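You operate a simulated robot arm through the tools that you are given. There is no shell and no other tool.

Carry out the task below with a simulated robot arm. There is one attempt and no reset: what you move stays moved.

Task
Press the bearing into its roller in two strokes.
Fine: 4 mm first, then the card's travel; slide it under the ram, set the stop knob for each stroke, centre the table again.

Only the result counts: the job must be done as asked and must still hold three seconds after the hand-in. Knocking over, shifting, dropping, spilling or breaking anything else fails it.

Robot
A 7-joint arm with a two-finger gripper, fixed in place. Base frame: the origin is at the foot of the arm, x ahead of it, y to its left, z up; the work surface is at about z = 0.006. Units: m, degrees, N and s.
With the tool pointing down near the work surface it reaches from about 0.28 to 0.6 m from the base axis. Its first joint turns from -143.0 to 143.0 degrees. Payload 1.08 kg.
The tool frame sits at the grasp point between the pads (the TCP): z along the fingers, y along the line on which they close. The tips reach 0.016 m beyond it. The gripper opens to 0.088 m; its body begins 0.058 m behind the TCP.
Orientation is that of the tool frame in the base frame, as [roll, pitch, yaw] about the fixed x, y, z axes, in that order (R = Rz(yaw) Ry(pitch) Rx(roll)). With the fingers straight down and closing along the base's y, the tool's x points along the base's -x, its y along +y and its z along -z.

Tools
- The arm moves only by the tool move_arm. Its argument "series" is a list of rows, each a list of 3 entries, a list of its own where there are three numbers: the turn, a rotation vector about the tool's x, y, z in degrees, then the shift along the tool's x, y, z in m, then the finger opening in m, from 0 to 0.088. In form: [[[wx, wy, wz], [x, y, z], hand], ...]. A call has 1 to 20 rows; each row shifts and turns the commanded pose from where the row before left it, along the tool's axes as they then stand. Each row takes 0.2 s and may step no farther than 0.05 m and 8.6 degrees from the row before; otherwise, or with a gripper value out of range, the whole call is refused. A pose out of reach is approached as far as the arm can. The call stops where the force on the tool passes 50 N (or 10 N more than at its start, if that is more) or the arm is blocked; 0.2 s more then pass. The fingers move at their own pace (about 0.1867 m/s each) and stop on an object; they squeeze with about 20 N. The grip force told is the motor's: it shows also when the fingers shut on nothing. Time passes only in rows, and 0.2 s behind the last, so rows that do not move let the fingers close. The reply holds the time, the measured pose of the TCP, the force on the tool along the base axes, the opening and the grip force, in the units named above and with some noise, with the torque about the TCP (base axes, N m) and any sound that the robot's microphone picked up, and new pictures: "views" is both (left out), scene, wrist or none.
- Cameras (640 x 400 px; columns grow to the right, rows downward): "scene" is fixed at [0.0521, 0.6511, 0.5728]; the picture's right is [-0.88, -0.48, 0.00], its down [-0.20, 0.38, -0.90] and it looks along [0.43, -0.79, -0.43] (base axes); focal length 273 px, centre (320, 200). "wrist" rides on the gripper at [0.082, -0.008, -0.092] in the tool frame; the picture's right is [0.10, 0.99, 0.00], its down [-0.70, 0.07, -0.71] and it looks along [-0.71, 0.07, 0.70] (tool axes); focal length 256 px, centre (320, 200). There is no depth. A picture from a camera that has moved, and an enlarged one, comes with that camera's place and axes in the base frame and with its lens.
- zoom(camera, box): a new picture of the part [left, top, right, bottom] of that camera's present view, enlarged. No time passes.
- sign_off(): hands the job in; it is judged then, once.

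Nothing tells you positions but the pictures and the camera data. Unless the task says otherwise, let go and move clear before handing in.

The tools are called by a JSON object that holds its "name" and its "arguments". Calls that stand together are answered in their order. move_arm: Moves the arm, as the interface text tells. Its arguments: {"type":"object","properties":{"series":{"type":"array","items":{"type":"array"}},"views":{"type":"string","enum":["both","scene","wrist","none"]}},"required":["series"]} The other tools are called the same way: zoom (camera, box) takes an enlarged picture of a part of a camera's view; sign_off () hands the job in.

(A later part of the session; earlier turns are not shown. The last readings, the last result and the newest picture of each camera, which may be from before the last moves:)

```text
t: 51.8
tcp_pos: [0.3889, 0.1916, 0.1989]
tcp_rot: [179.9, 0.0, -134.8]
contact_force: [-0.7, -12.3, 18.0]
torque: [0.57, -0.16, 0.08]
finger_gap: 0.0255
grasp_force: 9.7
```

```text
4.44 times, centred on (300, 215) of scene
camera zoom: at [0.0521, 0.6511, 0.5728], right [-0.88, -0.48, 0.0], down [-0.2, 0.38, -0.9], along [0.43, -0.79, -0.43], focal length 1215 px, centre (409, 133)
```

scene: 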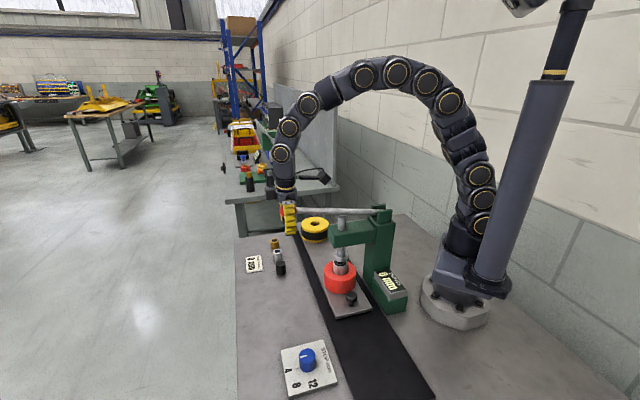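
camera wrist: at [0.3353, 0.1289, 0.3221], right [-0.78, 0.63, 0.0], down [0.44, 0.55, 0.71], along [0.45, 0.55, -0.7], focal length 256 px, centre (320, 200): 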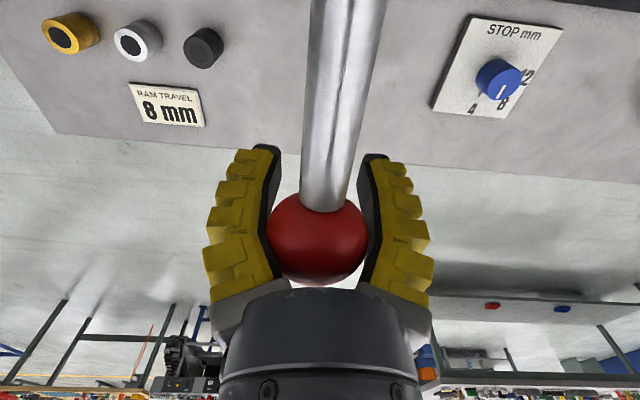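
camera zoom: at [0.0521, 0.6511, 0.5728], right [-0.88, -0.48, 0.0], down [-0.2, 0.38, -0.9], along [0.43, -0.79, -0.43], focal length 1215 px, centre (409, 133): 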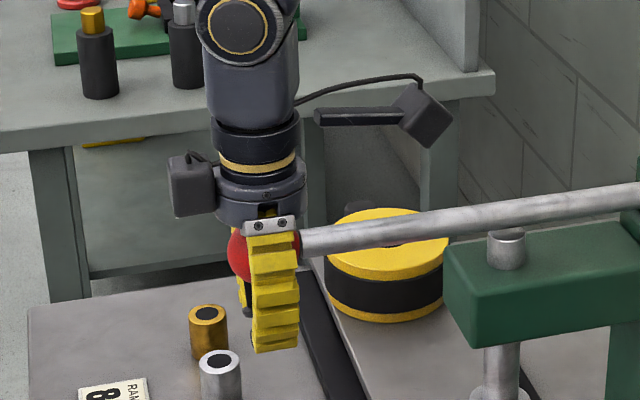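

The palm is on the ball with the fingers caging it. One more 3 mm push to be sure the stop is reached.

{"name": "move_arm", "arguments": {"series": [[[0, 0, 0], [0, 0, 0.0015], 0.035], [[0, 0, 0], [0, 0, 0.0015], 0.035], [[0, 0, 0], [0, 0, 0], 0.035]], "views": "none"}}

{"name": "zoom", "arguments": {"camera": "scene", "box": [310, 220, 410, 310]}}

```text
t: 52.6
tcp_pos: [0.3894, 0.1929, 0.1968]
tcp_rot: [-179.9, 0.2, -134.8]
contact_force: [-0.9, -13.4, 28.5]
torque: [0.91, -0.45, 0.06]
finger_gap: 0.0321
grasp_force: 15.3
```

```text
4.44 times, centred on (360, 265) of scene
camera zoom: at [0.0521, 0.6511, 0.5728], right [-0.88, -0.48, 0.0], down [-0.2, 0.38, -0.9], along [0.43, -0.79, -0.43], focal length 1215 px, centre (142, -89)
```

zoom: 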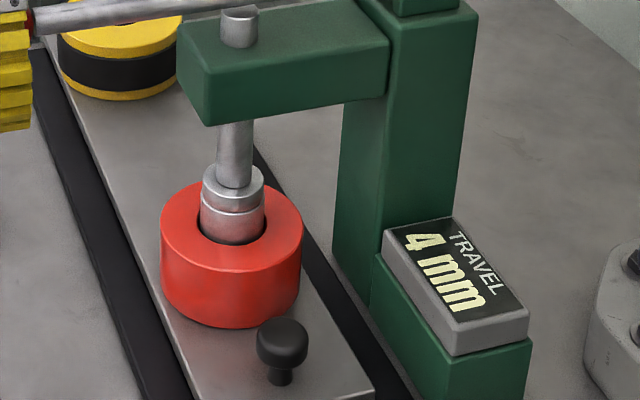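

The stop holds at 4 mm with ~28 N. First stroke done; now I raise the lever back along its arc with the fingers still caging the ball.

{"name": "move_arm", "arguments": {"series": [[[0, 0, 0], [0, 0, -0.006], 0.03], [[0, 0, 0], [0, 0, -0.01], 0.03], [[0, 0, 0], [0.0003, 0, -0.01], 0.03], [[0, 0, 0], [0.0007, 0, -0.01], 0.03], [[0, 0, 0], [0.0011, 0, -0.01], 0.03], [[0, 0, 0], [0.0016, 0, -0.01], 0.03], [[0, 0, 0], [0.002, 0, -0.01], 0.03], [[0, 0, 0], [0.0025, 0, -0.01], 0.03], [[0, 0, 0], [0, 0, 0], 0.03]], "views": "wrist"}}

{"name": "zoom", "arguments": {"camera": "scene", "box": [250, 170, 410, 310]}}

```text
t: 54.6
tcp_pos: [0.3819, 0.186, 0.2707]
tcp_rot: [179.9, 0.0, -134.9]
contact_force: [1.7, -4.5, 0.4]
torque: [0.15, 0.09, -0.04]
finger_gap: 0.0367
grasp_force: 4.1
camera wrist: at [0.3296, 0.1229, 0.3634], right [-0.78, 0.63, 0.0], down [0.44, 0.55, 0.71], along [0.45, 0.55, -0.71], focal length 256 px, centre (320, 200)
```

wrist: 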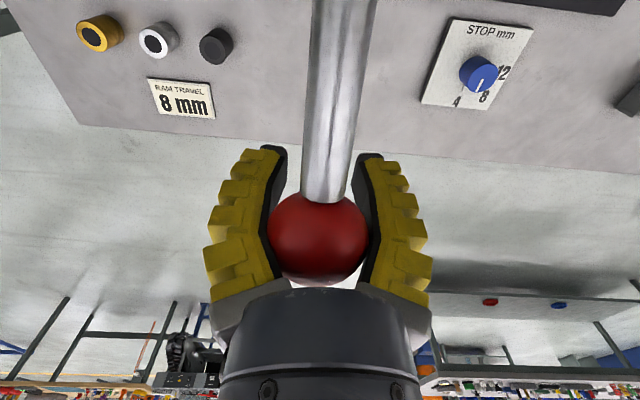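

```text
2.86 times, centred on (330, 240) of scene
camera zoom: at [0.0521, 0.6511, 0.5728], right [-0.88, -0.48, 0.0], down [-0.2, 0.38, -0.9], along [0.43, -0.79, -0.43], focal length 781 px, centre (291, 86)
```

zoom: 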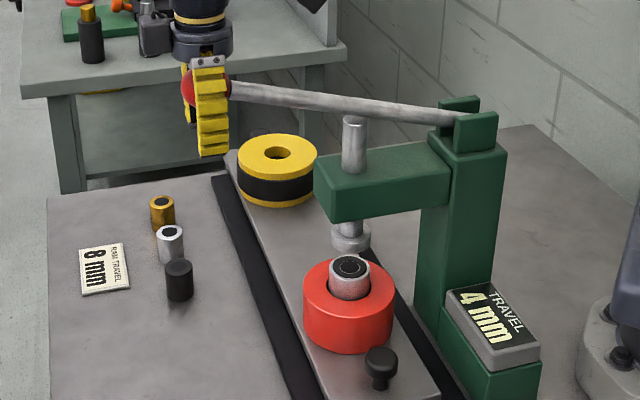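

The lever follows up, the bearing stays pressed and the display holds 4 mm. I'll bring the lever to its top, open, and rise clear.

{"name": "move_arm", "arguments": {"series": [[[0, 0, 0], [0.003, 0, -0.009], 0.03], [[0, 0, 0], [0.0032, 0, -0.009], 0.03], [[0, 0, 0], [0, 0, 0], 0.03]], "views": "wrist"}}

{"name": "zoom", "arguments": {"camera": "scene", "box": [250, 170, 410, 310]}}

```text
t: 55.4
tcp_pos: [0.3782, 0.1819, 0.2898]
tcp_rot: [-179.9, 0.1, -134.8]
contact_force: [1.9, -2.0, -0.2]
torque: [0.1, 0.07, 0.02]
finger_gap: 0.0358
grasp_force: 4.2
camera wrist: at [0.3253, 0.1178, 0.3829], right [-0.78, 0.63, 0.0], down [0.44, 0.55, 0.71], along [0.45, 0.55, -0.7], focal length 256 px, centre (320, 200)
```

wrist: 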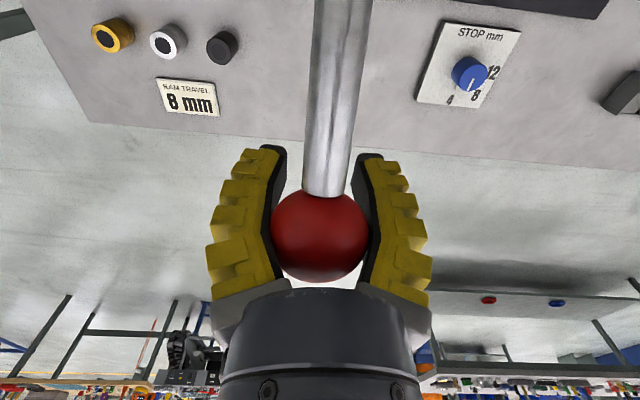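

```text
2.86 times, centred on (330, 240) of scene
camera zoom: at [0.0521, 0.6511, 0.5728], right [-0.88, -0.48, 0.0], down [-0.2, 0.38, -0.9], along [0.43, -0.79, -0.43], focal length 781 px, centre (291, 86)
```

zoom: 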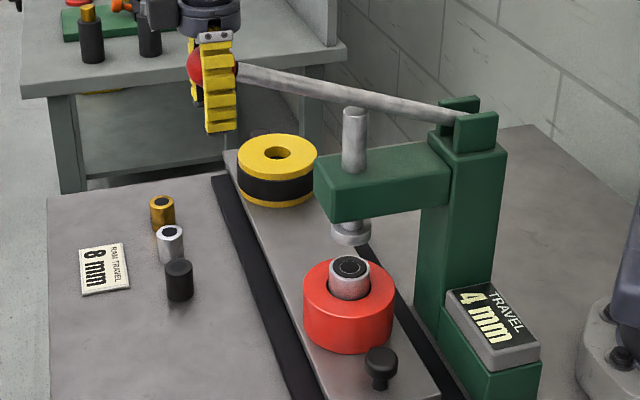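

Lever is back at the top. I'll open, rise straight clear of the ball, and move back over the stop knob.

{"name": "move_arm", "arguments": {"series": [[[0, 0, 0], [0, 0, 0], 0.05], [[0, 0, 0], [0, 0, 0], 0.08], [[0, 0, 0], [0, 0, 0], 0.08], [[0, 0, 0], [0, 0, -0.02], 0.08], [[0, 0, 0], [0, 0, -0.03], 0.08], [[0, 0, 0], [0, 0, -0.045], 0.08], [[0, 0, 0], [0, 0, -0.045], 0.08], [[0, 0, 0], [-0.0039, 0.0398, 0], 0.07], [[0, 0, 0], [-0.0039, 0.0398, 0], 0.07], [[0, 0, 0], [-0.0039, 0.0398, 0], 0.07], [[0, 0, 0], [-0.0039, 0.0398, 0], 0.07], [[0, 0, 0], [-0.0039, 0.0398, 0], 0.07], [[0, 0, 0], [0, 0, 0], 0.07]]}}

{"name": "zoom", "arguments": {"camera": "scene", "box": [250, 170, 410, 310]}}

```text
t: 58.2
tcp_pos: [0.2527, 0.3348, 0.4295]
tcp_rot: [-180.0, 0.0, -134.9]
contact_force: [1.3, -0.1, 0.0]
torque: [-0.02, -0.01, -0.01]
finger_gap: 0.0729
grasp_force: 1.8
camera wrist: at [0.2006, 0.2718, 0.5213], right [-0.78, 0.63, 0.0], down [0.44, 0.55, 0.71], along [0.45, 0.55, -0.7], focal length 256 px, centre (320, 200)
```

scene: 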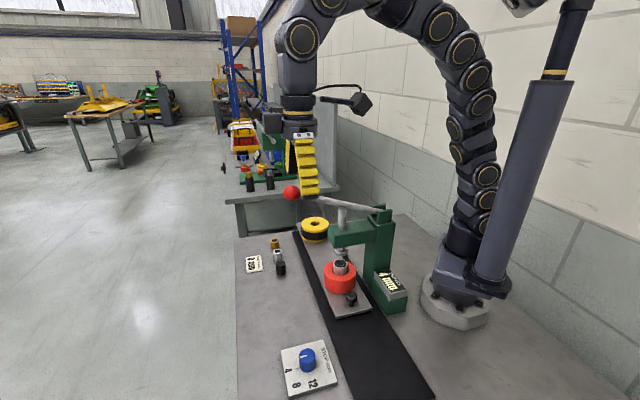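
wrist: 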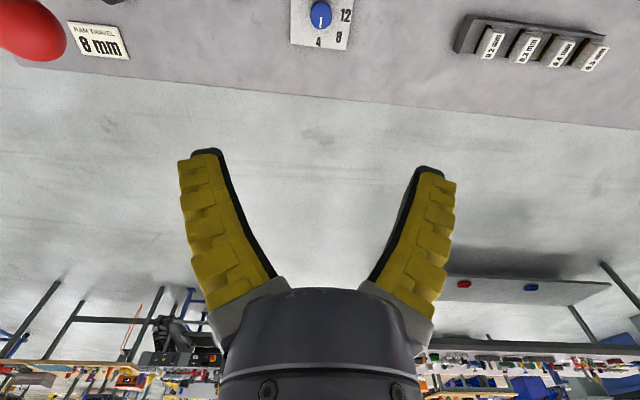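

```text
2.86 times, centred on (330, 240) of scene
camera zoom: at [0.0521, 0.6511, 0.5728], right [-0.88, -0.48, 0.0], down [-0.2, 0.38, -0.9], along [0.43, -0.79, -0.43], focal length 781 px, centre (291, 86)
```

zoom: 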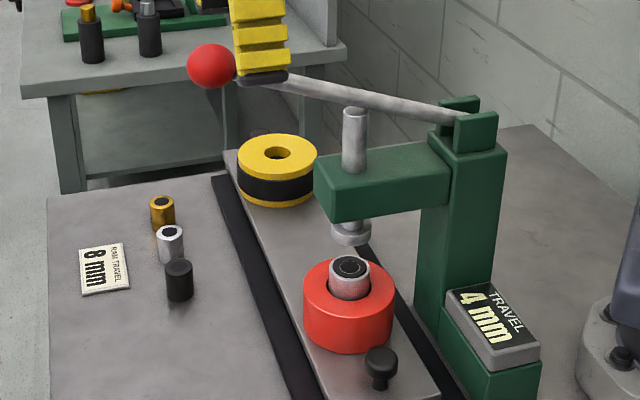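

Everything stays in place; display 4 mm. I descend over the knob again.

{"name": "move_arm", "arguments": {"series": [[[0, 0, 0], [0.0007, 0.0024, 0], 0.07], [[0, 0, 0], [0, 0, 0.045], 0.07], [[0, 0, 0], [0, 0, 0.045], 0.07], [[0, 0, 0], [0, 0, 0.045], 0.07], [[0, 0, 0], [0, 0, 0.045], 0.07], [[0, 0, 0], [0, 0, 0.045], 0.07], [[0, 0, 0], [0, 0, 0.045], 0.07], [[0, 0, 0], [0, 0, 0.045], 0.07], [[0, 0, 0], [0, 0, 0.03], 0.07], [[0, 0, 0], [0, 0, 0], 0.065]]}}

{"name": "zoom", "arguments": {"camera": "wrist", "box": [180, 60, 460, 260]}}

```text
t: 60.4
tcp_pos: [0.2522, 0.3369, 0.0843]
tcp_rot: [-179.9, 0.0, -134.8]
contact_force: [-0.3, 0.6, 0.3]
torque: [0.0, 0.01, -0.02]
finger_gap: 0.0685
grasp_force: 2.7
camera wrist: at [0.1997, 0.2736, 0.1769], right [-0.78, 0.63, 0.0], down [0.44, 0.55, 0.71], along [0.45, 0.55, -0.71], focal length 256 px, centre (320, 200)
```

scene: 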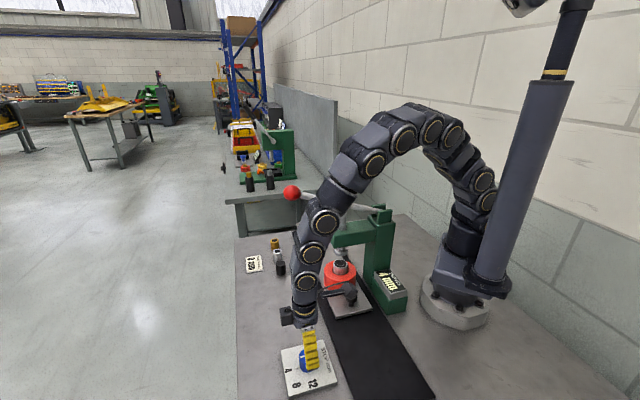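
wrist: 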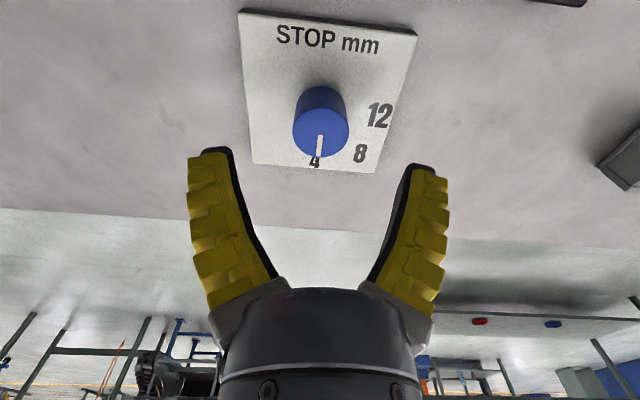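

```text
2.00 times, centred on (320, 160) of wrist
camera zoom: at [0.1997, 0.2736, 0.1769], right [-0.78, 0.63, 0.0], down [0.44, 0.55, 0.71], along [0.45, 0.55, -0.71], focal length 512 px, centre (320, 280)
```

zoom: 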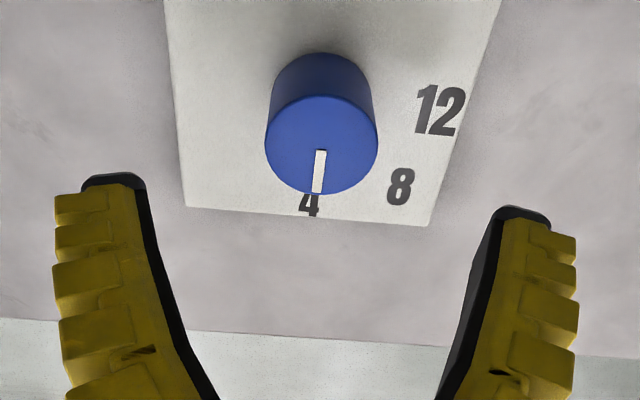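

Knob and hand are aligned, pointer at 4. Lowering and gripping.

{"name": "move_arm", "arguments": {"series": [[[0, 0, 0], [0, 0, 0.02], 0.06], [[0, 0, 0], [0, 0, 0.0205], 0.06], [[0, 0, 0], [0, 0, 0], 0.045], [[0, 0, 0], [0, 0, 0], 0.03], [[0, 0, 0], [0, 0, 0], 0.02], [[0, 0, 0], [0, 0, 0], 0.02]], "views": "none"}}

{"name": "zoom", "arguments": {"camera": "wrist", "box": [180, 60, 460, 260]}}

```text
t: 61.8
tcp_pos: [0.2509, 0.3361, 0.0446]
tcp_rot: [180.0, 0.0, -134.8]
contact_force: [8.4, -14.6, 11.4]
torque: [-0.2, -0.03, 0.05]
finger_gap: 0.0268
grasp_force: 21.7
```

```text
2.00 times, centred on (320, 160) of wrist
camera zoom: at [0.1983, 0.273, 0.1363], right [-0.78, 0.63, 0.0], down [0.44, 0.55, 0.71], along [0.45, 0.55, -0.71], focal length 512 px, centre (320, 280)
```

zoom: 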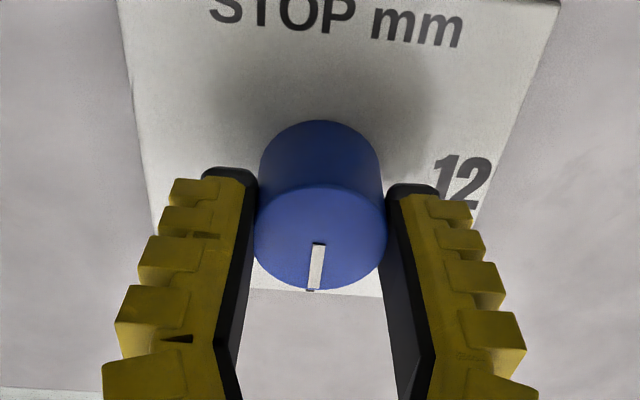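

Gripped. I relax the side load a little, then turn 45° counter-clockwise (from above) toward 8.

{"name": "move_arm", "arguments": {"series": [[[0, 0, 0], [0, -0.0022, -0.001], 0.02], [[0, 0, -7.5], [0, 0, 0], 0.02], [[0, 0, -7.5], [0, 0, 0], 0.02], [[0, 0, -7.5], [0, 0, 0], 0.02], [[0, 0, -7.5], [0, 0, 0], 0.02], [[0, 0, -7.5], [0, 0, 0], 0.02], [[0, 0, -7.5], [0, 0, 0], 0.02], [[0, 0, 0], [0, 0, 0], 0.02]], "views": "none"}}

{"name": "zoom", "arguments": {"camera": "wrist", "box": [180, 60, 460, 260]}}

{"name": "zoom", "arguments": {"camera": "scene", "box": [270, 325, 350, 400]}}

```text
t: 63.6
tcp_pos: [0.2502, 0.3363, 0.0448]
tcp_rot: [180.0, 0.1, -89.8]
contact_force: [-3.0, 0.9, -1.9]
torque: [-0.02, 0.07, -0.02]
finger_gap: 0.024
grasp_force: 22.1
```

```text
2.00 times, centred on (320, 160) of wrist
camera zoom: at [0.2587, 0.2547, 0.1376], right [-0.99, -0.11, 0.0], down [-0.08, 0.7, 0.71], along [-0.08, 0.71, -0.7], focal length 512 px, centre (320, 280)
```

zoom: 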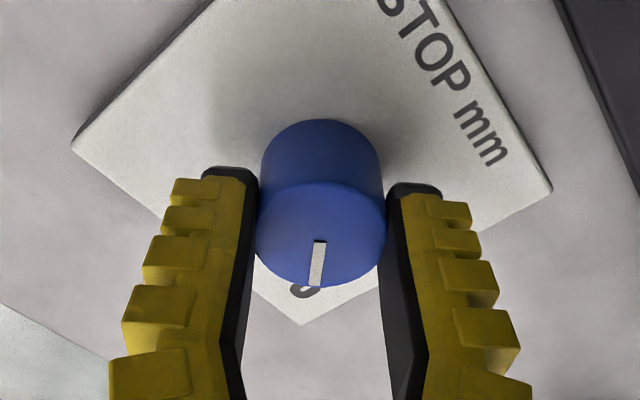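

```text
5.33 times, centred on (310, 362) of scene
camera zoom: at [0.0521, 0.6511, 0.5728], right [-0.88, -0.48, 0.0], down [-0.2, 0.38, -0.9], along [0.43, -0.79, -0.43], focal length 1458 px, centre (373, -667)
```

zoom: 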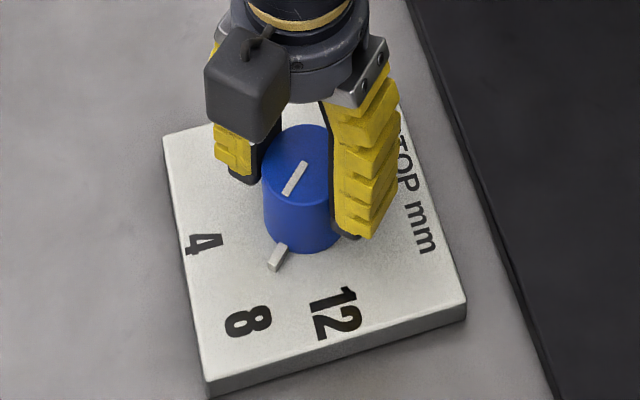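

The pointer is at 8. Release, lift and verify.

{"name": "move_arm", "arguments": {"series": [[[0, 0, 0], [0, 0, 0], 0.035], [[0, 0, 0], [0, 0, 0], 0.055], [[0, 0, 0], [0, 0, 0], 0.06], [[0, 0, 0], [0, 0, -0.03], 0.065], [[0, 0, 0], [0, 0, -0.045], 0.07], [[0, 0, 0], [0, 0, 0], 0.07]], "views": "none"}}

{"name": "zoom", "arguments": {"camera": "wrist", "box": [180, 40, 460, 240]}}

{"name": "zoom", "arguments": {"camera": "scene", "box": [270, 325, 350, 400]}}

```text
t: 65.0
tcp_pos: [0.2502, 0.3365, 0.12]
tcp_rot: [-180.0, 0.1, -89.9]
contact_force: [-0.8, 0.0, 0.0]
torque: [0.02, 0.02, 0.02]
finger_gap: 0.0732
grasp_force: 2.1
```

```text
2.00 times, centred on (320, 140) of wrist
camera zoom: at [0.2575, 0.2544, 0.2131], right [-0.99, -0.11, 0.0], down [-0.07, 0.7, 0.71], along [-0.07, 0.71, -0.7], focal length 512 px, centre (320, 320)
```

zoom: 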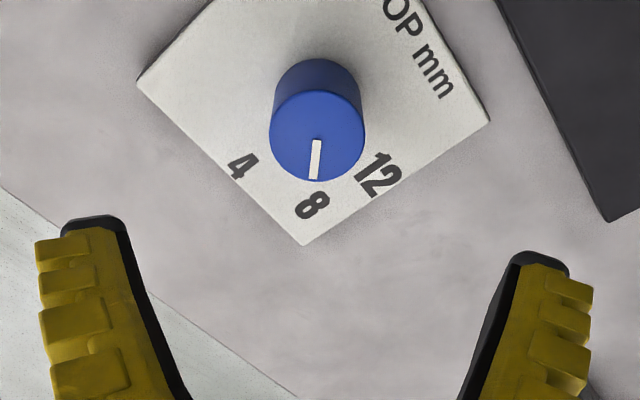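

```text
5.33 times, centred on (310, 362) of scene
camera zoom: at [0.0521, 0.6511, 0.5728], right [-0.88, -0.48, 0.0], down [-0.2, 0.38, -0.9], along [0.43, -0.79, -0.43], focal length 1458 px, centre (373, -667)
```

zoom: 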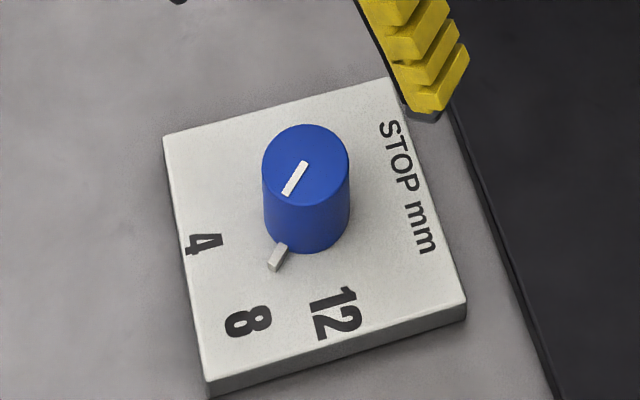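

Pointer squarely at 8. Now up, turn back and over to the lever ball.

{"name": "move_arm", "arguments": {"series": [[[0, 0, 0], [0, 0, -0.0445], 0.08], [[0, 0, 0], [0, 0, -0.0445], 0.08], [[0, 0, 0], [0, 0, -0.0445], 0.08], [[0, 0, 0], [0, 0, -0.0445], 0.08], [[0, 0, 0], [0, 0, -0.0445], 0.08], [[0, 0, 0], [0, 0, -0.0445], 0.08], [[0, 0, 0], [0, 0, -0.0445], 0.08], [[0, 0, 7.5], [0, 0, 0], 0.08], [[0, 0, 7.5], [0, 0, 0], 0.08], [[0, 0, 7.5], [0, 0, 0], 0.08], [[0, 0, 7.5], [0, 0, 0], 0.08], [[0, 0, 7.5], [0, 0, 0], 0.08], [[0, 0, 7.5], [0, 0, 0], 0.08], [[0, 0, 0], [0.0037, -0.04, 0], 0.08], [[0, 0, 0], [0.0037, -0.04, 0], 0.08], [[0, 0, 0], [0.0037, -0.04, 0], 0.08], [[0, 0, 0], [0.0037, -0.04, 0], 0.08], [[0, 0, 0], [0.0037, -0.04, 0], 0.08], [[0, 0, 0], [0, 0, 0], 0.08]]}}

```text
t: 69.0
tcp_pos: [0.3824, 0.1788, 0.434]
tcp_rot: [-180.0, 0.0, -134.9]
contact_force: [0.1, -1.2, 0.3]
torque: [0.01, 0.02, -0.03]
finger_gap: 0.0817
grasp_force: 1.0
camera wrist: at [0.3294, 0.1161, 0.5263], right [-0.78, 0.63, 0.0], down [0.44, 0.55, 0.71], along [0.45, 0.55, -0.7], focal length 256 px, centre (320, 200)
```

scene: 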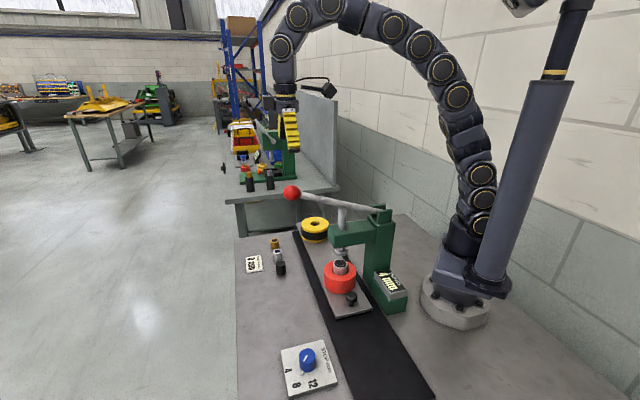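
wrist: 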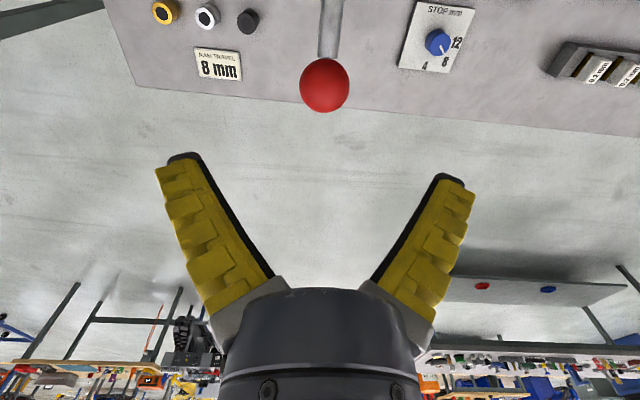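

Ball slightly to +y of the hand axis; I'll correct 3.5 mm and lower partway.

{"name": "move_arm", "arguments": {"series": [[[0, 0, 0], [0, 0.0038, 0], 0.08], [[0, 0, 0], [0, 0, 0.04], 0.08], [[0, 0, 0], [0, 0, 0.037], 0.08], [[0, 0, 0], [0, 0, 0], 0.08]], "views": "wrist"}}

```text
t: 70.0
tcp_pos: [0.3773, 0.1824, 0.3544]
tcp_rot: [179.9, 0.0, -134.8]
contact_force: [0.1, -0.2, -1.4]
torque: [0.0, 0.0, 0.04]
finger_gap: 0.0814
grasp_force: 1.0
camera wrist: at [0.3248, 0.1184, 0.4479], right [-0.78, 0.63, 0.0], down [0.44, 0.55, 0.71], along [0.45, 0.55, -0.7], focal length 256 px, centre (320, 200)
```

wrist: 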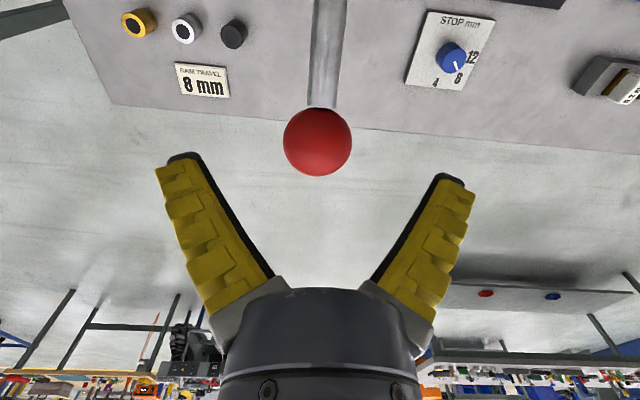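

Centred. Lowering until the palm is just above the ball, then caging it.

{"name": "move_arm", "arguments": {"series": [[[0, 0, 0], [0, -0.0018, 0.02], 0.08], [[0, 0, 0], [0, 0, 0.02], 0.08], [[0, 0, 0], [0, 0, 0.015], 0.08], [[0, 0, 0], [0, 0, 0.0125], 0.08], [[0, 0, 0], [0, 0, 0], 0.06], [[0, 0, 0], [0, 0, 0], 0.04], [[0, 0, 0], [0, 0, 0], 0.035]], "views": "wrist"}}

{"name": "zoom", "arguments": {"camera": "scene", "box": [250, 170, 410, 310]}}

```text
t: 71.6
tcp_pos: [0.378, 0.1834, 0.2854]
tcp_rot: [179.9, 0.0, -134.8]
contact_force: [1.9, -3.8, 1.0]
torque: [0.11, 0.09, 0.01]
finger_gap: 0.0413
grasp_force: 4.1
camera wrist: at [0.3252, 0.1193, 0.3782], right [-0.78, 0.63, 0.0], down [0.44, 0.55, 0.71], along [0.45, 0.55, -0.7], focal length 256 px, centre (320, 200)
```

wrist: 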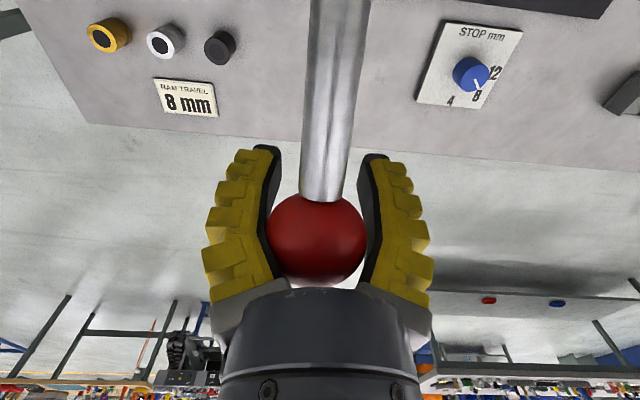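

```text
2.86 times, centred on (330, 240) of scene
camera zoom: at [0.0521, 0.6511, 0.5728], right [-0.88, -0.48, 0.0], down [-0.2, 0.38, -0.9], along [0.43, -0.79, -0.43], focal length 781 px, centre (291, 86)
```

zoom: 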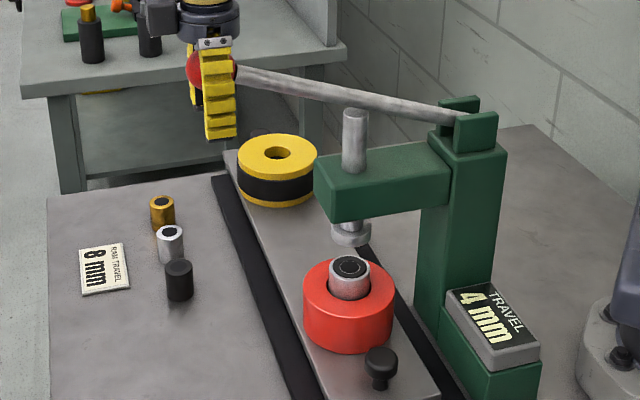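

Ball is caged. Pressing down along the arc: first 70 mm to near contact.

{"name": "move_arm", "arguments": {"series": [[[0, 0, 0], [-0.0028, 0, 0.008], 0.035], [[0, 0, 0], [-0.0025, 0, 0.008], 0.035], [[0, 0, 0], [-0.0022, 0, 0.008], 0.035], [[0, 0, 0], [-0.0019, 0, 0.008], 0.035], [[0, 0, 0], [-0.0016, 0, 0.008], 0.035], [[0, 0, 0], [-0.0009, 0, 0.006], 0.035], [[0, 0, 0], [-0.0007, 0, 0.006], 0.035], [[0, 0, 0], [-0.0005, 0, 0.006], 0.035], [[0, 0, 0], [-0.0003, 0, 0.006], 0.035], [[0, 0, 0], [-0.0002, 0, 0.005], 0.035], [[0, 0, 0], [0, 0, 0], 0.035]], "views": "wrist"}}

{"name": "zoom", "arguments": {"camera": "scene", "box": [310, 220, 410, 310]}}

```text
t: 74.0
tcp_pos: [0.3881, 0.1943, 0.2192]
tcp_rot: [179.9, 0.0, -134.8]
contact_force: [2.7, -2.0, 1.5]
torque: [0.04, 0.14, 0.02]
finger_gap: 0.0417
grasp_force: 4.1
camera wrist: at [0.3354, 0.1299, 0.3104], right [-0.78, 0.63, 0.0], down [0.44, 0.55, 0.71], along [0.45, 0.55, -0.7], focal length 256 px, centre (320, 200)
```

wrist: 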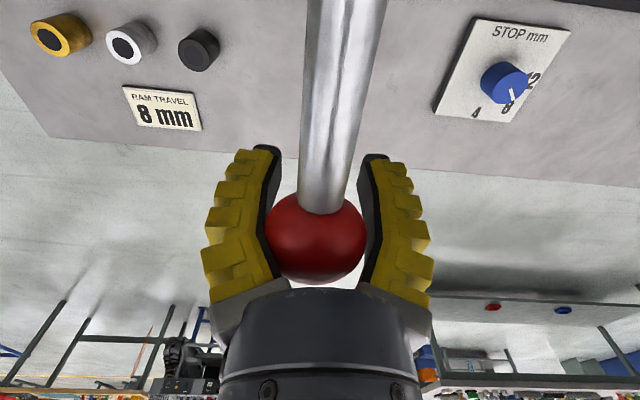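

```text
4.44 times, centred on (360, 265) of scene
camera zoom: at [0.0521, 0.6511, 0.5728], right [-0.88, -0.48, 0.0], down [-0.2, 0.38, -0.9], along [0.43, -0.79, -0.43], focal length 1215 px, centre (142, -89)
```

zoom: 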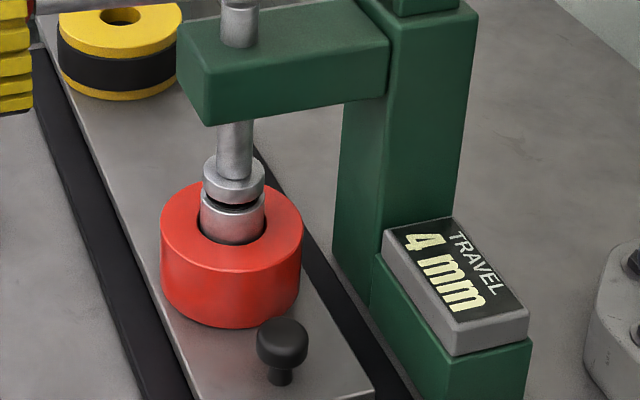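

Ram is again just above the (now lower) bearing. I continue down in small steps toward contact and the next travel.

{"name": "move_arm", "arguments": {"series": [[[0, 0, 0], [0, 0, 0.004], 0.035], [[0, 0, 0], [0, 0, 0.004], 0.035], [[0, 0, 0], [0, 0, 0.004], 0.035], [[0, 0, 0], [0, 0, 0.003], 0.035], [[0, 0, 0], [0, 0, 0.003], 0.035], [[0, 0, 0], [0, 0, 0], 0.035]], "views": "none"}}

{"name": "zoom", "arguments": {"camera": "scene", "box": [310, 220, 410, 310]}}

```text
t: 75.4
tcp_pos: [0.3878, 0.1935, 0.2008]
tcp_rot: [180.0, 0.1, -134.7]
contact_force: [7.0, -4.3, 5.0]
torque: [0.12, 0.22, 0.05]
finger_gap: 0.0418
grasp_force: 3.4
```

```text
4.44 times, centred on (360, 265) of scene
camera zoom: at [0.0521, 0.6511, 0.5728], right [-0.88, -0.48, 0.0], down [-0.2, 0.38, -0.9], along [0.43, -0.79, -0.43], focal length 1215 px, centre (142, -89)
```

zoom: 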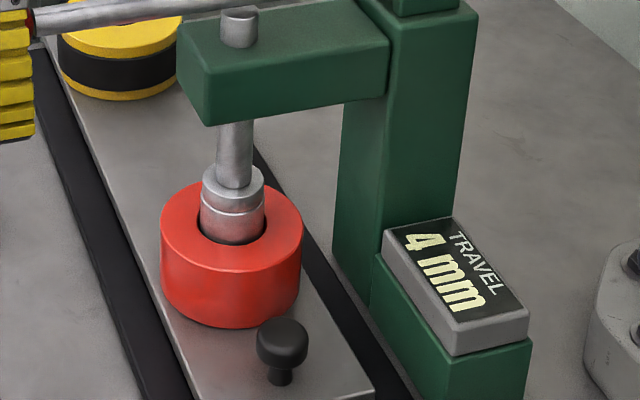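

Contact at 4 mm. Pressing on toward 8 mm.

{"name": "move_arm", "arguments": {"series": [[[0, 0, 0], [0, -0.0008, 0.0025], 0.035], [[0, 0, 0], [0, 0, 0.0025], 0.035], [[0, 0, 0], [0.0002, 0, 0.0025], 0.035], [[0, 0, 0], [0, 0, 0], 0.035]], "views": "none"}}

{"name": "zoom", "arguments": {"camera": "scene", "box": [310, 220, 410, 310]}}

```text
t: 76.4
tcp_pos: [0.3885, 0.1918, 0.1929]
tcp_rot: [-179.9, 0.0, -134.9]
contact_force: [10.1, -5.1, 5.2]
torque: [0.15, 0.47, 0.04]
finger_gap: 0.0427
grasp_force: 4.7
```

```text
4.44 times, centred on (360, 265) of scene
camera zoom: at [0.0521, 0.6511, 0.5728], right [-0.88, -0.48, 0.0], down [-0.2, 0.38, -0.9], along [0.43, -0.79, -0.43], focal length 1215 px, centre (142, -89)
```

zoom: 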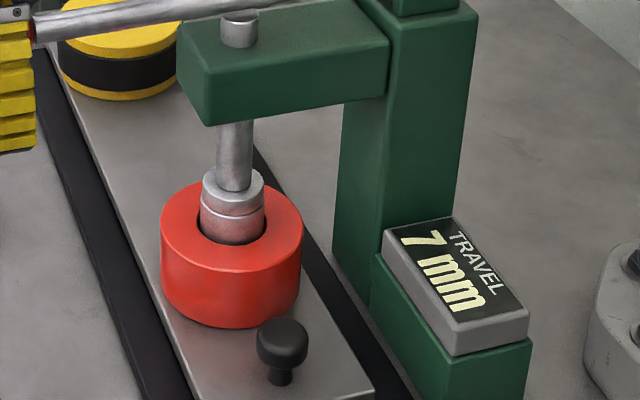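

Display reads 7 mm. A little more to the stop at 8.

{"name": "move_arm", "arguments": {"series": [[[0, 0, 0], [0, -0.0005, 0.002], 0.035], [[0, 0, 0], [0, 0, 0.002], 0.035], [[0, 0, 0], [0, 0, 0], 0.035]], "views": "none"}}

{"name": "zoom", "arguments": {"camera": "scene", "box": [310, 220, 410, 310]}}

```text
t: 77.2
tcp_pos: [0.3886, 0.1912, 0.1878]
tcp_rot: [-180.0, 0.0, -135.0]
contact_force: [10.3, -5.3, 12.2]
torque: [0.21, 0.4, 0.08]
finger_gap: 0.0452
grasp_force: 5.6
```

```text
4.44 times, centred on (360, 265) of scene
camera zoom: at [0.0521, 0.6511, 0.5728], right [-0.88, -0.48, 0.0], down [-0.2, 0.38, -0.9], along [0.43, -0.79, -0.43], focal length 1215 px, centre (142, -89)
```

zoom: 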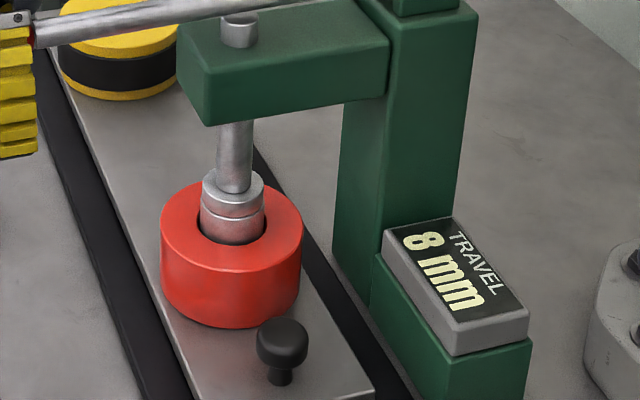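

8 mm shown. A final firm push to be sure the stop is reached.

{"name": "move_arm", "arguments": {"series": [[[0, 0, 0], [0, 0, 0.0015], 0.035], [[0, 0, 0], [0, 0, 0.0015], 0.035], [[0, 0, 0], [0, 0, 0], 0.035]], "views": "none"}}

{"name": "zoom", "arguments": {"camera": "scene", "box": [310, 220, 410, 310]}}

```text
t: 78.0
tcp_pos: [0.3894, 0.1913, 0.1875]
tcp_rot: [180.0, 0.2, -134.8]
contact_force: [-6.1, -3.5, 14.9]
torque: [0.09, -0.32, 0.01]
finger_gap: 0.0459
grasp_force: 5.0
stopped in row 3: the force on the tool passed its limit at 53 N (the readings are from after the stop); the commanded pose is now the measured one
```

```text
4.44 times, centred on (360, 265) of scene
camera zoom: at [0.0521, 0.6511, 0.5728], right [-0.88, -0.48, 0.0], down [-0.2, 0.38, -0.9], along [0.43, -0.79, -0.43], focal length 1215 px, centre (142, -89)
```

zoom: 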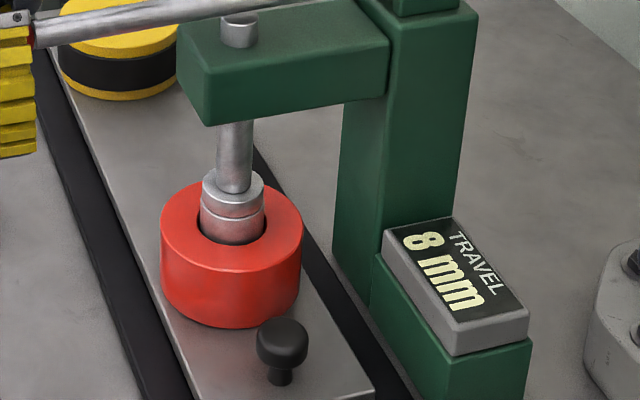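

The stop held at 8 mm (over 50 N). Second stroke complete; raising the lever back along its arc.

{"name": "move_arm", "arguments": {"series": [[[0, 0, 0], [0, 0, -0.006], 0.035], [[0, 0, 0], [0, 0, -0.008], 0.03], [[0, 0, 0], [0, 0, -0.01], 0.03], [[0, 0, 0], [0.0003, 0, -0.01], 0.03], [[0, 0, 0], [0.0007, 0, -0.01], 0.03], [[0, 0, 0], [0.0011, 0, -0.01], 0.03], [[0, 0, 0], [0.0016, 0, -0.01], 0.03], [[0, 0, 0], [0.002, 0, -0.01], 0.03], [[0, 0, 0], [0.0025, 0, -0.01], 0.03], [[0, 0, 0], [0.003, 0, -0.009], 0.03], [[0, 0, 0], [0.0032, 0, -0.009], 0.03], [[0, 0, 0], [0, 0, 0], 0.03]], "views": "wrist"}}

{"name": "zoom", "arguments": {"camera": "scene", "box": [250, 170, 410, 310]}}

```text
t: 80.6
tcp_pos: [0.3795, 0.1795, 0.2902]
tcp_rot: [-179.9, 0.1, -134.9]
contact_force: [-3.4, 4.1, -0.9]
torque: [-0.11, -0.1, -0.05]
finger_gap: 0.0369
grasp_force: 4.1
camera wrist: at [0.3261, 0.1156, 0.3814], right [-0.78, 0.63, 0.0], down [0.44, 0.55, 0.71], along [0.45, 0.55, -0.7], focal length 256 px, centre (320, 200)
```

wrist: 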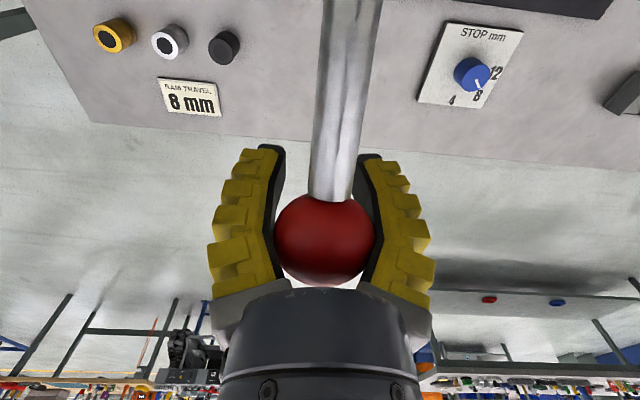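

```text
2.86 times, centred on (330, 240) of scene
camera zoom: at [0.0521, 0.6511, 0.5728], right [-0.88, -0.48, 0.0], down [-0.2, 0.38, -0.9], along [0.43, -0.79, -0.43], focal length 781 px, centre (291, 86)
```

zoom: 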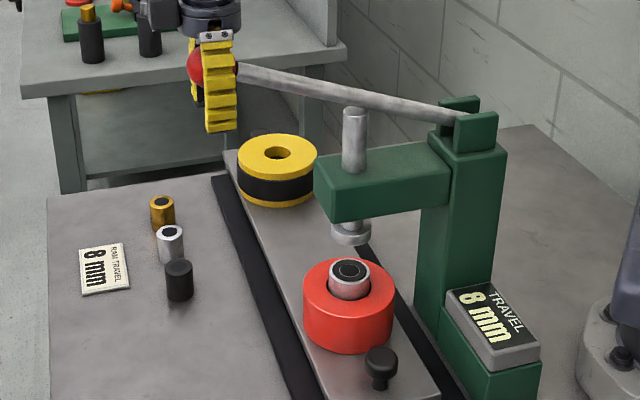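

Lever at the top, display 8 mm, bearing pressed. I release, rise clear and head back toward the far table handle.

{"name": "move_arm", "arguments": {"series": [[[0, 0, 0], [0, 0, 0], 0.05], [[0, 0, 0], [0, 0, 0], 0.08], [[0, 0, 0], [0, 0, 0], 0.08], [[0, 0, 0], [0, 0, -0.02], 0.08], [[0, 0, 0], [0, 0, -0.03], 0.08], [[0, 0, 0], [0, 0, -0.045], 0.08], [[0, 0, 0], [0, 0, -0.045], 0.08], [[0, 0, 0], [0.0303, -0.0262, 0.003], 0.07], [[0, 0, 0], [0.0303, -0.0262, 0.003], 0.07], [[0, 0, 0], [0.0303, -0.0262, 0.003], 0.07], [[0, 0, 0], [0.0303, -0.0262, 0.003], 0.07], [[0, 0, 0], [0.0303, -0.0262, 0.003], 0.07], [[0, 0, 0], [0.0303, -0.0262, 0.003], 0.07], [[0, 0, 0], [0.0303, -0.0262, 0.003], 0.07], [[0, 0, 0], [0, 0, 0], 0.07]], "views": "scene"}}

```text
t: 83.8
tcp_pos: [0.3576, -0.1009, 0.4078]
tcp_rot: [-179.8, 0.2, -134.8]
contact_force: [-0.5, -0.3, -0.1]
torque: [-0.02, -0.01, -0.02]
finger_gap: 0.0727
grasp_force: 2.6
```

scene: 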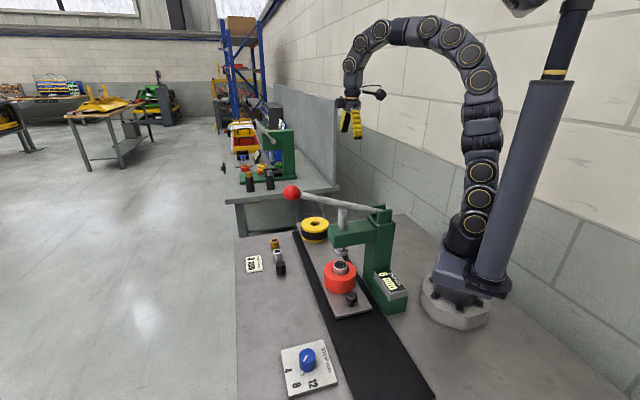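

Clear of the press. Turning the hand back across the track and moving out over the handle at (0.534, -0.152).

{"name": "move_arm", "arguments": {"series": [[[0, 0, 7.5], [0, 0, 0], 0.06], [[0, 0, 7.5], [0, 0, 0], 0.06], [[0, 0, 7.5], [0, 0, 0], 0.06], [[0, 0, 7.5], [0, 0, 0], 0.06], [[0, 0, 7.5], [0, 0, 0], 0.06], [[0, 0, 7.5], [0, 0, 0], 0.06], [[0, 0, 7.5], [0, 0, 0], 0.06], [[0, 0, 7.5], [0, 0, 0], 0.06], [[0, 0, 7.5], [0, 0, 0], 0.06], [[0, 0, 7.5], [0, 0, 0], 0.06], [[0, 0, 7.5], [0, 0, 0], 0.06], [[0, 0, 7.5], [0, 0, 0], 0.06], [[0, 0, 0], [-0.023, 0.01266, 0.0354], 0.06], [[0, 0, 0], [-0.023, 0.01266, 0.0354], 0.06], [[0, 0, 0], [-0.023, 0.01266, 0.0354], 0.06], [[0, 0, 0], [-0.023, 0.01266, 0.0354], 0.06], [[0, 0, 0], [-0.023, 0.01266, 0.0354], 0.06], [[0, 0, 0], [-0.023, 0.01266, 0.0354], 0.06], [[0, 0, 0], [-0.023, 0.01266, 0.0354], 0.06], [[0, 0, 0], [0, 0, 0], 0.06]]}}

{"name": "zoom", "arguments": {"camera": "wrist", "box": [180, 40, 460, 240]}}

```text
t: 88.0
tcp_pos: [0.5365, -0.1503, 0.1616]
tcp_rot: [179.8, 0.1, 135.2]
contact_force: [0.5, -0.9, -0.1]
torque: [-0.01, 0.02, 0.0]
finger_gap: 0.0638
grasp_force: 2.8
camera wrist: at [0.4717, -0.0981, 0.2537], right [0.63, 0.78, 0.0], down [0.55, -0.44, 0.71], along [0.55, -0.44, -0.7], focal length 256 px, centre (320, 200)
```

scene: 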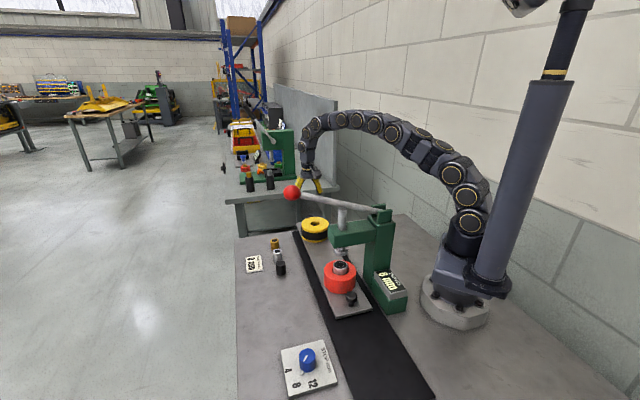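
wrist: 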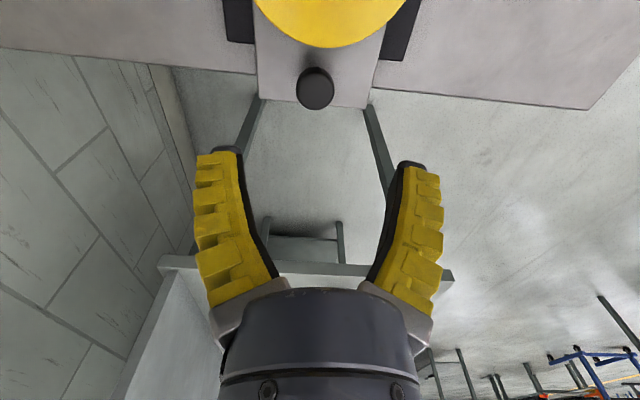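

```text
2.00 times, centred on (320, 140) of wrist
camera zoom: at [0.4717, -0.0981, 0.2537], right [0.63, 0.78, 0.0], down [0.55, -0.44, 0.71], along [0.55, -0.44, -0.7], focal length 512 px, centre (320, 320)
```

zoom: 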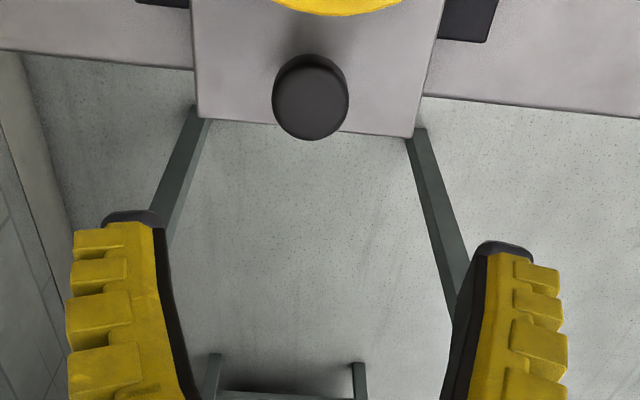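

Handle cap is ~3.5 mm to tool -y. I align and lower.

{"name": "move_arm", "arguments": {"series": [[[0, 0, 0], [0.0005, -0.0033, 0], 0.06], [[0, 0, 0], [0, 0, 0.04], 0.06], [[0, 0, 0], [0, 0, 0.035], 0.06], [[0, 0, 0], [0, 0, 0.025], 0.06], [[0, 0, 0], [0, 0, 0], 0.06]], "views": "none"}}

{"name": "zoom", "arguments": {"camera": "wrist", "box": [180, 60, 460, 260]}}

```text
t: 89.2
tcp_pos: [0.5365, -0.1526, 0.0572]
tcp_rot: [179.8, 0.1, 135.2]
contact_force: [0.2, -0.1, 0.0]
torque: [0.01, -0.02, -0.02]
finger_gap: 0.0638
grasp_force: 3.5
```

```text
2.00 times, centred on (320, 160) of wrist
camera zoom: at [0.4704, -0.1005, 0.1505], right [0.63, 0.78, 0.0], down [0.55, -0.44, 0.71], along [0.55, -0.44, -0.7], focal length 512 px, centre (320, 280)
```

zoom: 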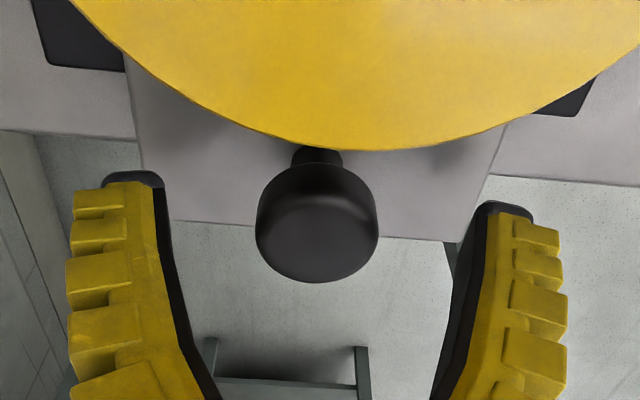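

Aligned. Lower the last 9 mm and grip.

{"name": "move_arm", "arguments": {"series": [[[0, 0, 0], [0.0005, 0, 0.0045], 0.06], [[0, 0, 0], [0.0005, 0, 0.0045], 0.05], [[0, 0, 0], [0, 0, 0], 0.035], [[0, 0, 0], [0, 0, 0], 0.015], [[0, 0, 0], [0, 0, 0], 0.015]], "views": "none"}}

{"name": "zoom", "arguments": {"camera": "wrist", "box": [180, 60, 460, 260]}}

{"name": "zoom", "arguments": {"camera": "scene", "box": [310, 220, 410, 310]}}

```text
t: 90.4
tcp_pos: [0.5336, -0.1514, 0.0494]
tcp_rot: [179.9, 0.0, 135.1]
contact_force: [-8.6, -6.8, 1.3]
torque: [0.08, 0.12, -0.04]
finger_gap: 0.0256
grasp_force: 21.8
```

```text
2.00 times, centred on (320, 160) of wrist
camera zoom: at [0.4687, -0.0995, 0.1422], right [0.63, 0.78, 0.0], down [0.55, -0.44, 0.71], along [0.55, -0.45, -0.7], focal length 512 px, centre (320, 280)
```

zoom: 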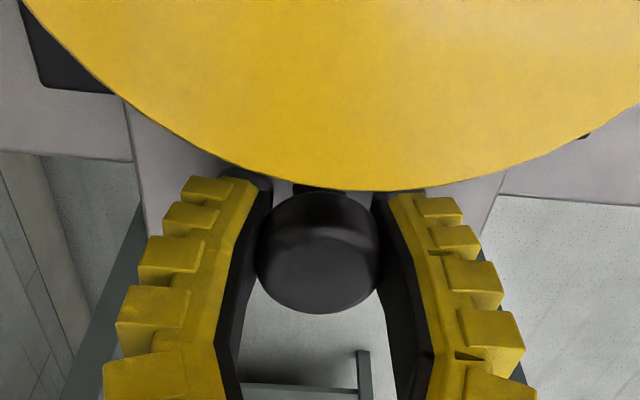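

```text
4.44 times, centred on (360, 265) of scene
camera zoom: at [0.0521, 0.6511, 0.5728], right [-0.88, -0.48, 0.0], down [-0.2, 0.38, -0.9], along [0.43, -0.79, -0.43], focal length 1215 px, centre (142, -89)
```

zoom: 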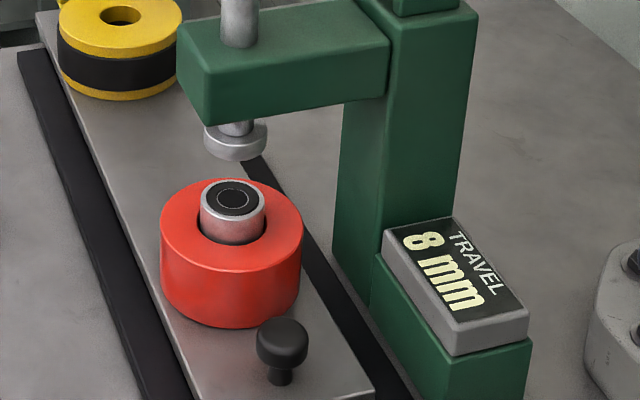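

Handle gripped at the same spot as before. I slide the table back gently, 0.084 m first (target total ≈0.128 m).

{"name": "move_arm", "arguments": {"series": [[[0, 0, 0], [0.002, -0.002, 0], 0.015], [[0, 0, 0], [0.004, 0, 0], 0.015], [[0, 0, 0], [0.006, 0, 0], 0.015], [[0, 0, 0], [0.006, 0, 0], 0.015], [[0, 0, 0], [0.006, 0, 0], 0.015], [[0, 0, 0], [0.006, 0, 0], 0.015], [[0, 0, 0], [0.006, 0, 0], 0.015], [[0, 0, 0], [0.006, 0, 0], 0.015], [[0, 0, 0], [0.006, 0, 0], 0.015], [[0, 0, 0], [0.006, 0, 0], 0.015], [[0, 0, 0], [0.006, 0, 0], 0.015], [[0, 0, 0], [0.006, 0, 0], 0.015], [[0, 0, 0], [0.006, 0, 0], 0.015], [[0, 0, 0], [0.006, 0, 0], 0.015], [[0, 0, 0], [0.004, 0, 0], 0.015], [[0, 0, 0], [0.002, 0, 0], 0.015], [[0, 0, 0], [0, 0, 0], 0.015]]}}

{"name": "zoom", "arguments": {"camera": "scene", "box": [280, 200, 440, 320]}}

```text
t: 94.0
tcp_pos: [0.4735, -0.0919, 0.052]
tcp_rot: [179.7, 0.1, 135.1]
contact_force: [18.2, 16.7, -1.2]
torque: [-0.01, -0.2, 0.03]
finger_gap: 0.0212
grasp_force: 21.6
camera wrist: at [0.4075, -0.0398, 0.1442], right [0.63, 0.78, 0.01], down [0.54, -0.44, 0.71], along [0.56, -0.44, -0.7], focal length 256 px, centre (320, 200)
```

scene: 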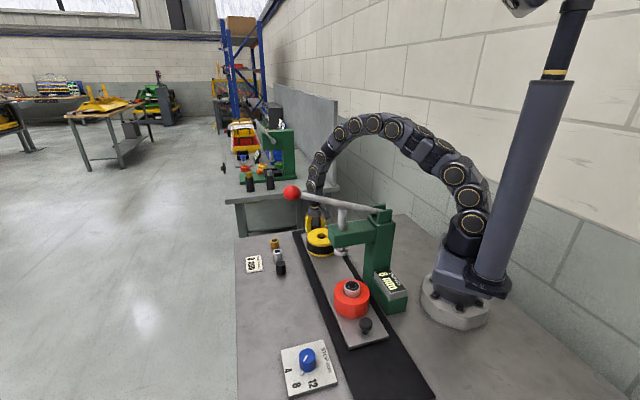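
wrist: 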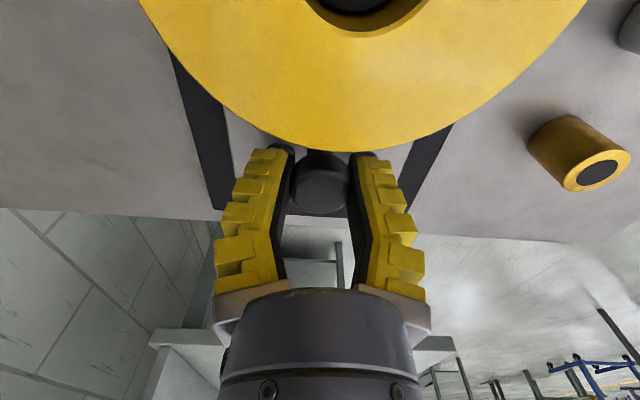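

```text
3.33 times, centred on (360, 260) of scene
camera zoom: at [0.0521, 0.6511, 0.5728], right [-0.88, -0.48, 0.0], down [-0.2, 0.38, -0.9], along [0.43, -0.79, -0.43], focal length 911 px, centre (187, 0)
```

zoom: 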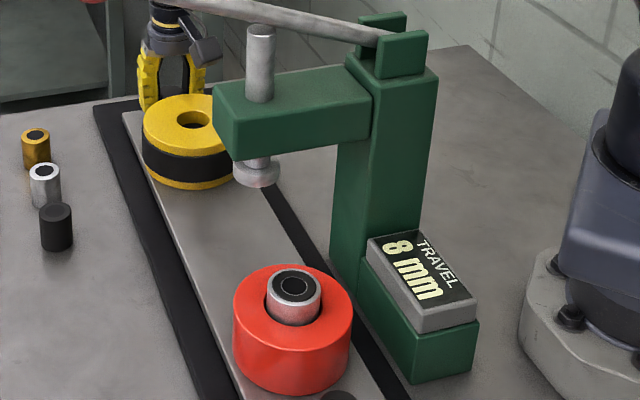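

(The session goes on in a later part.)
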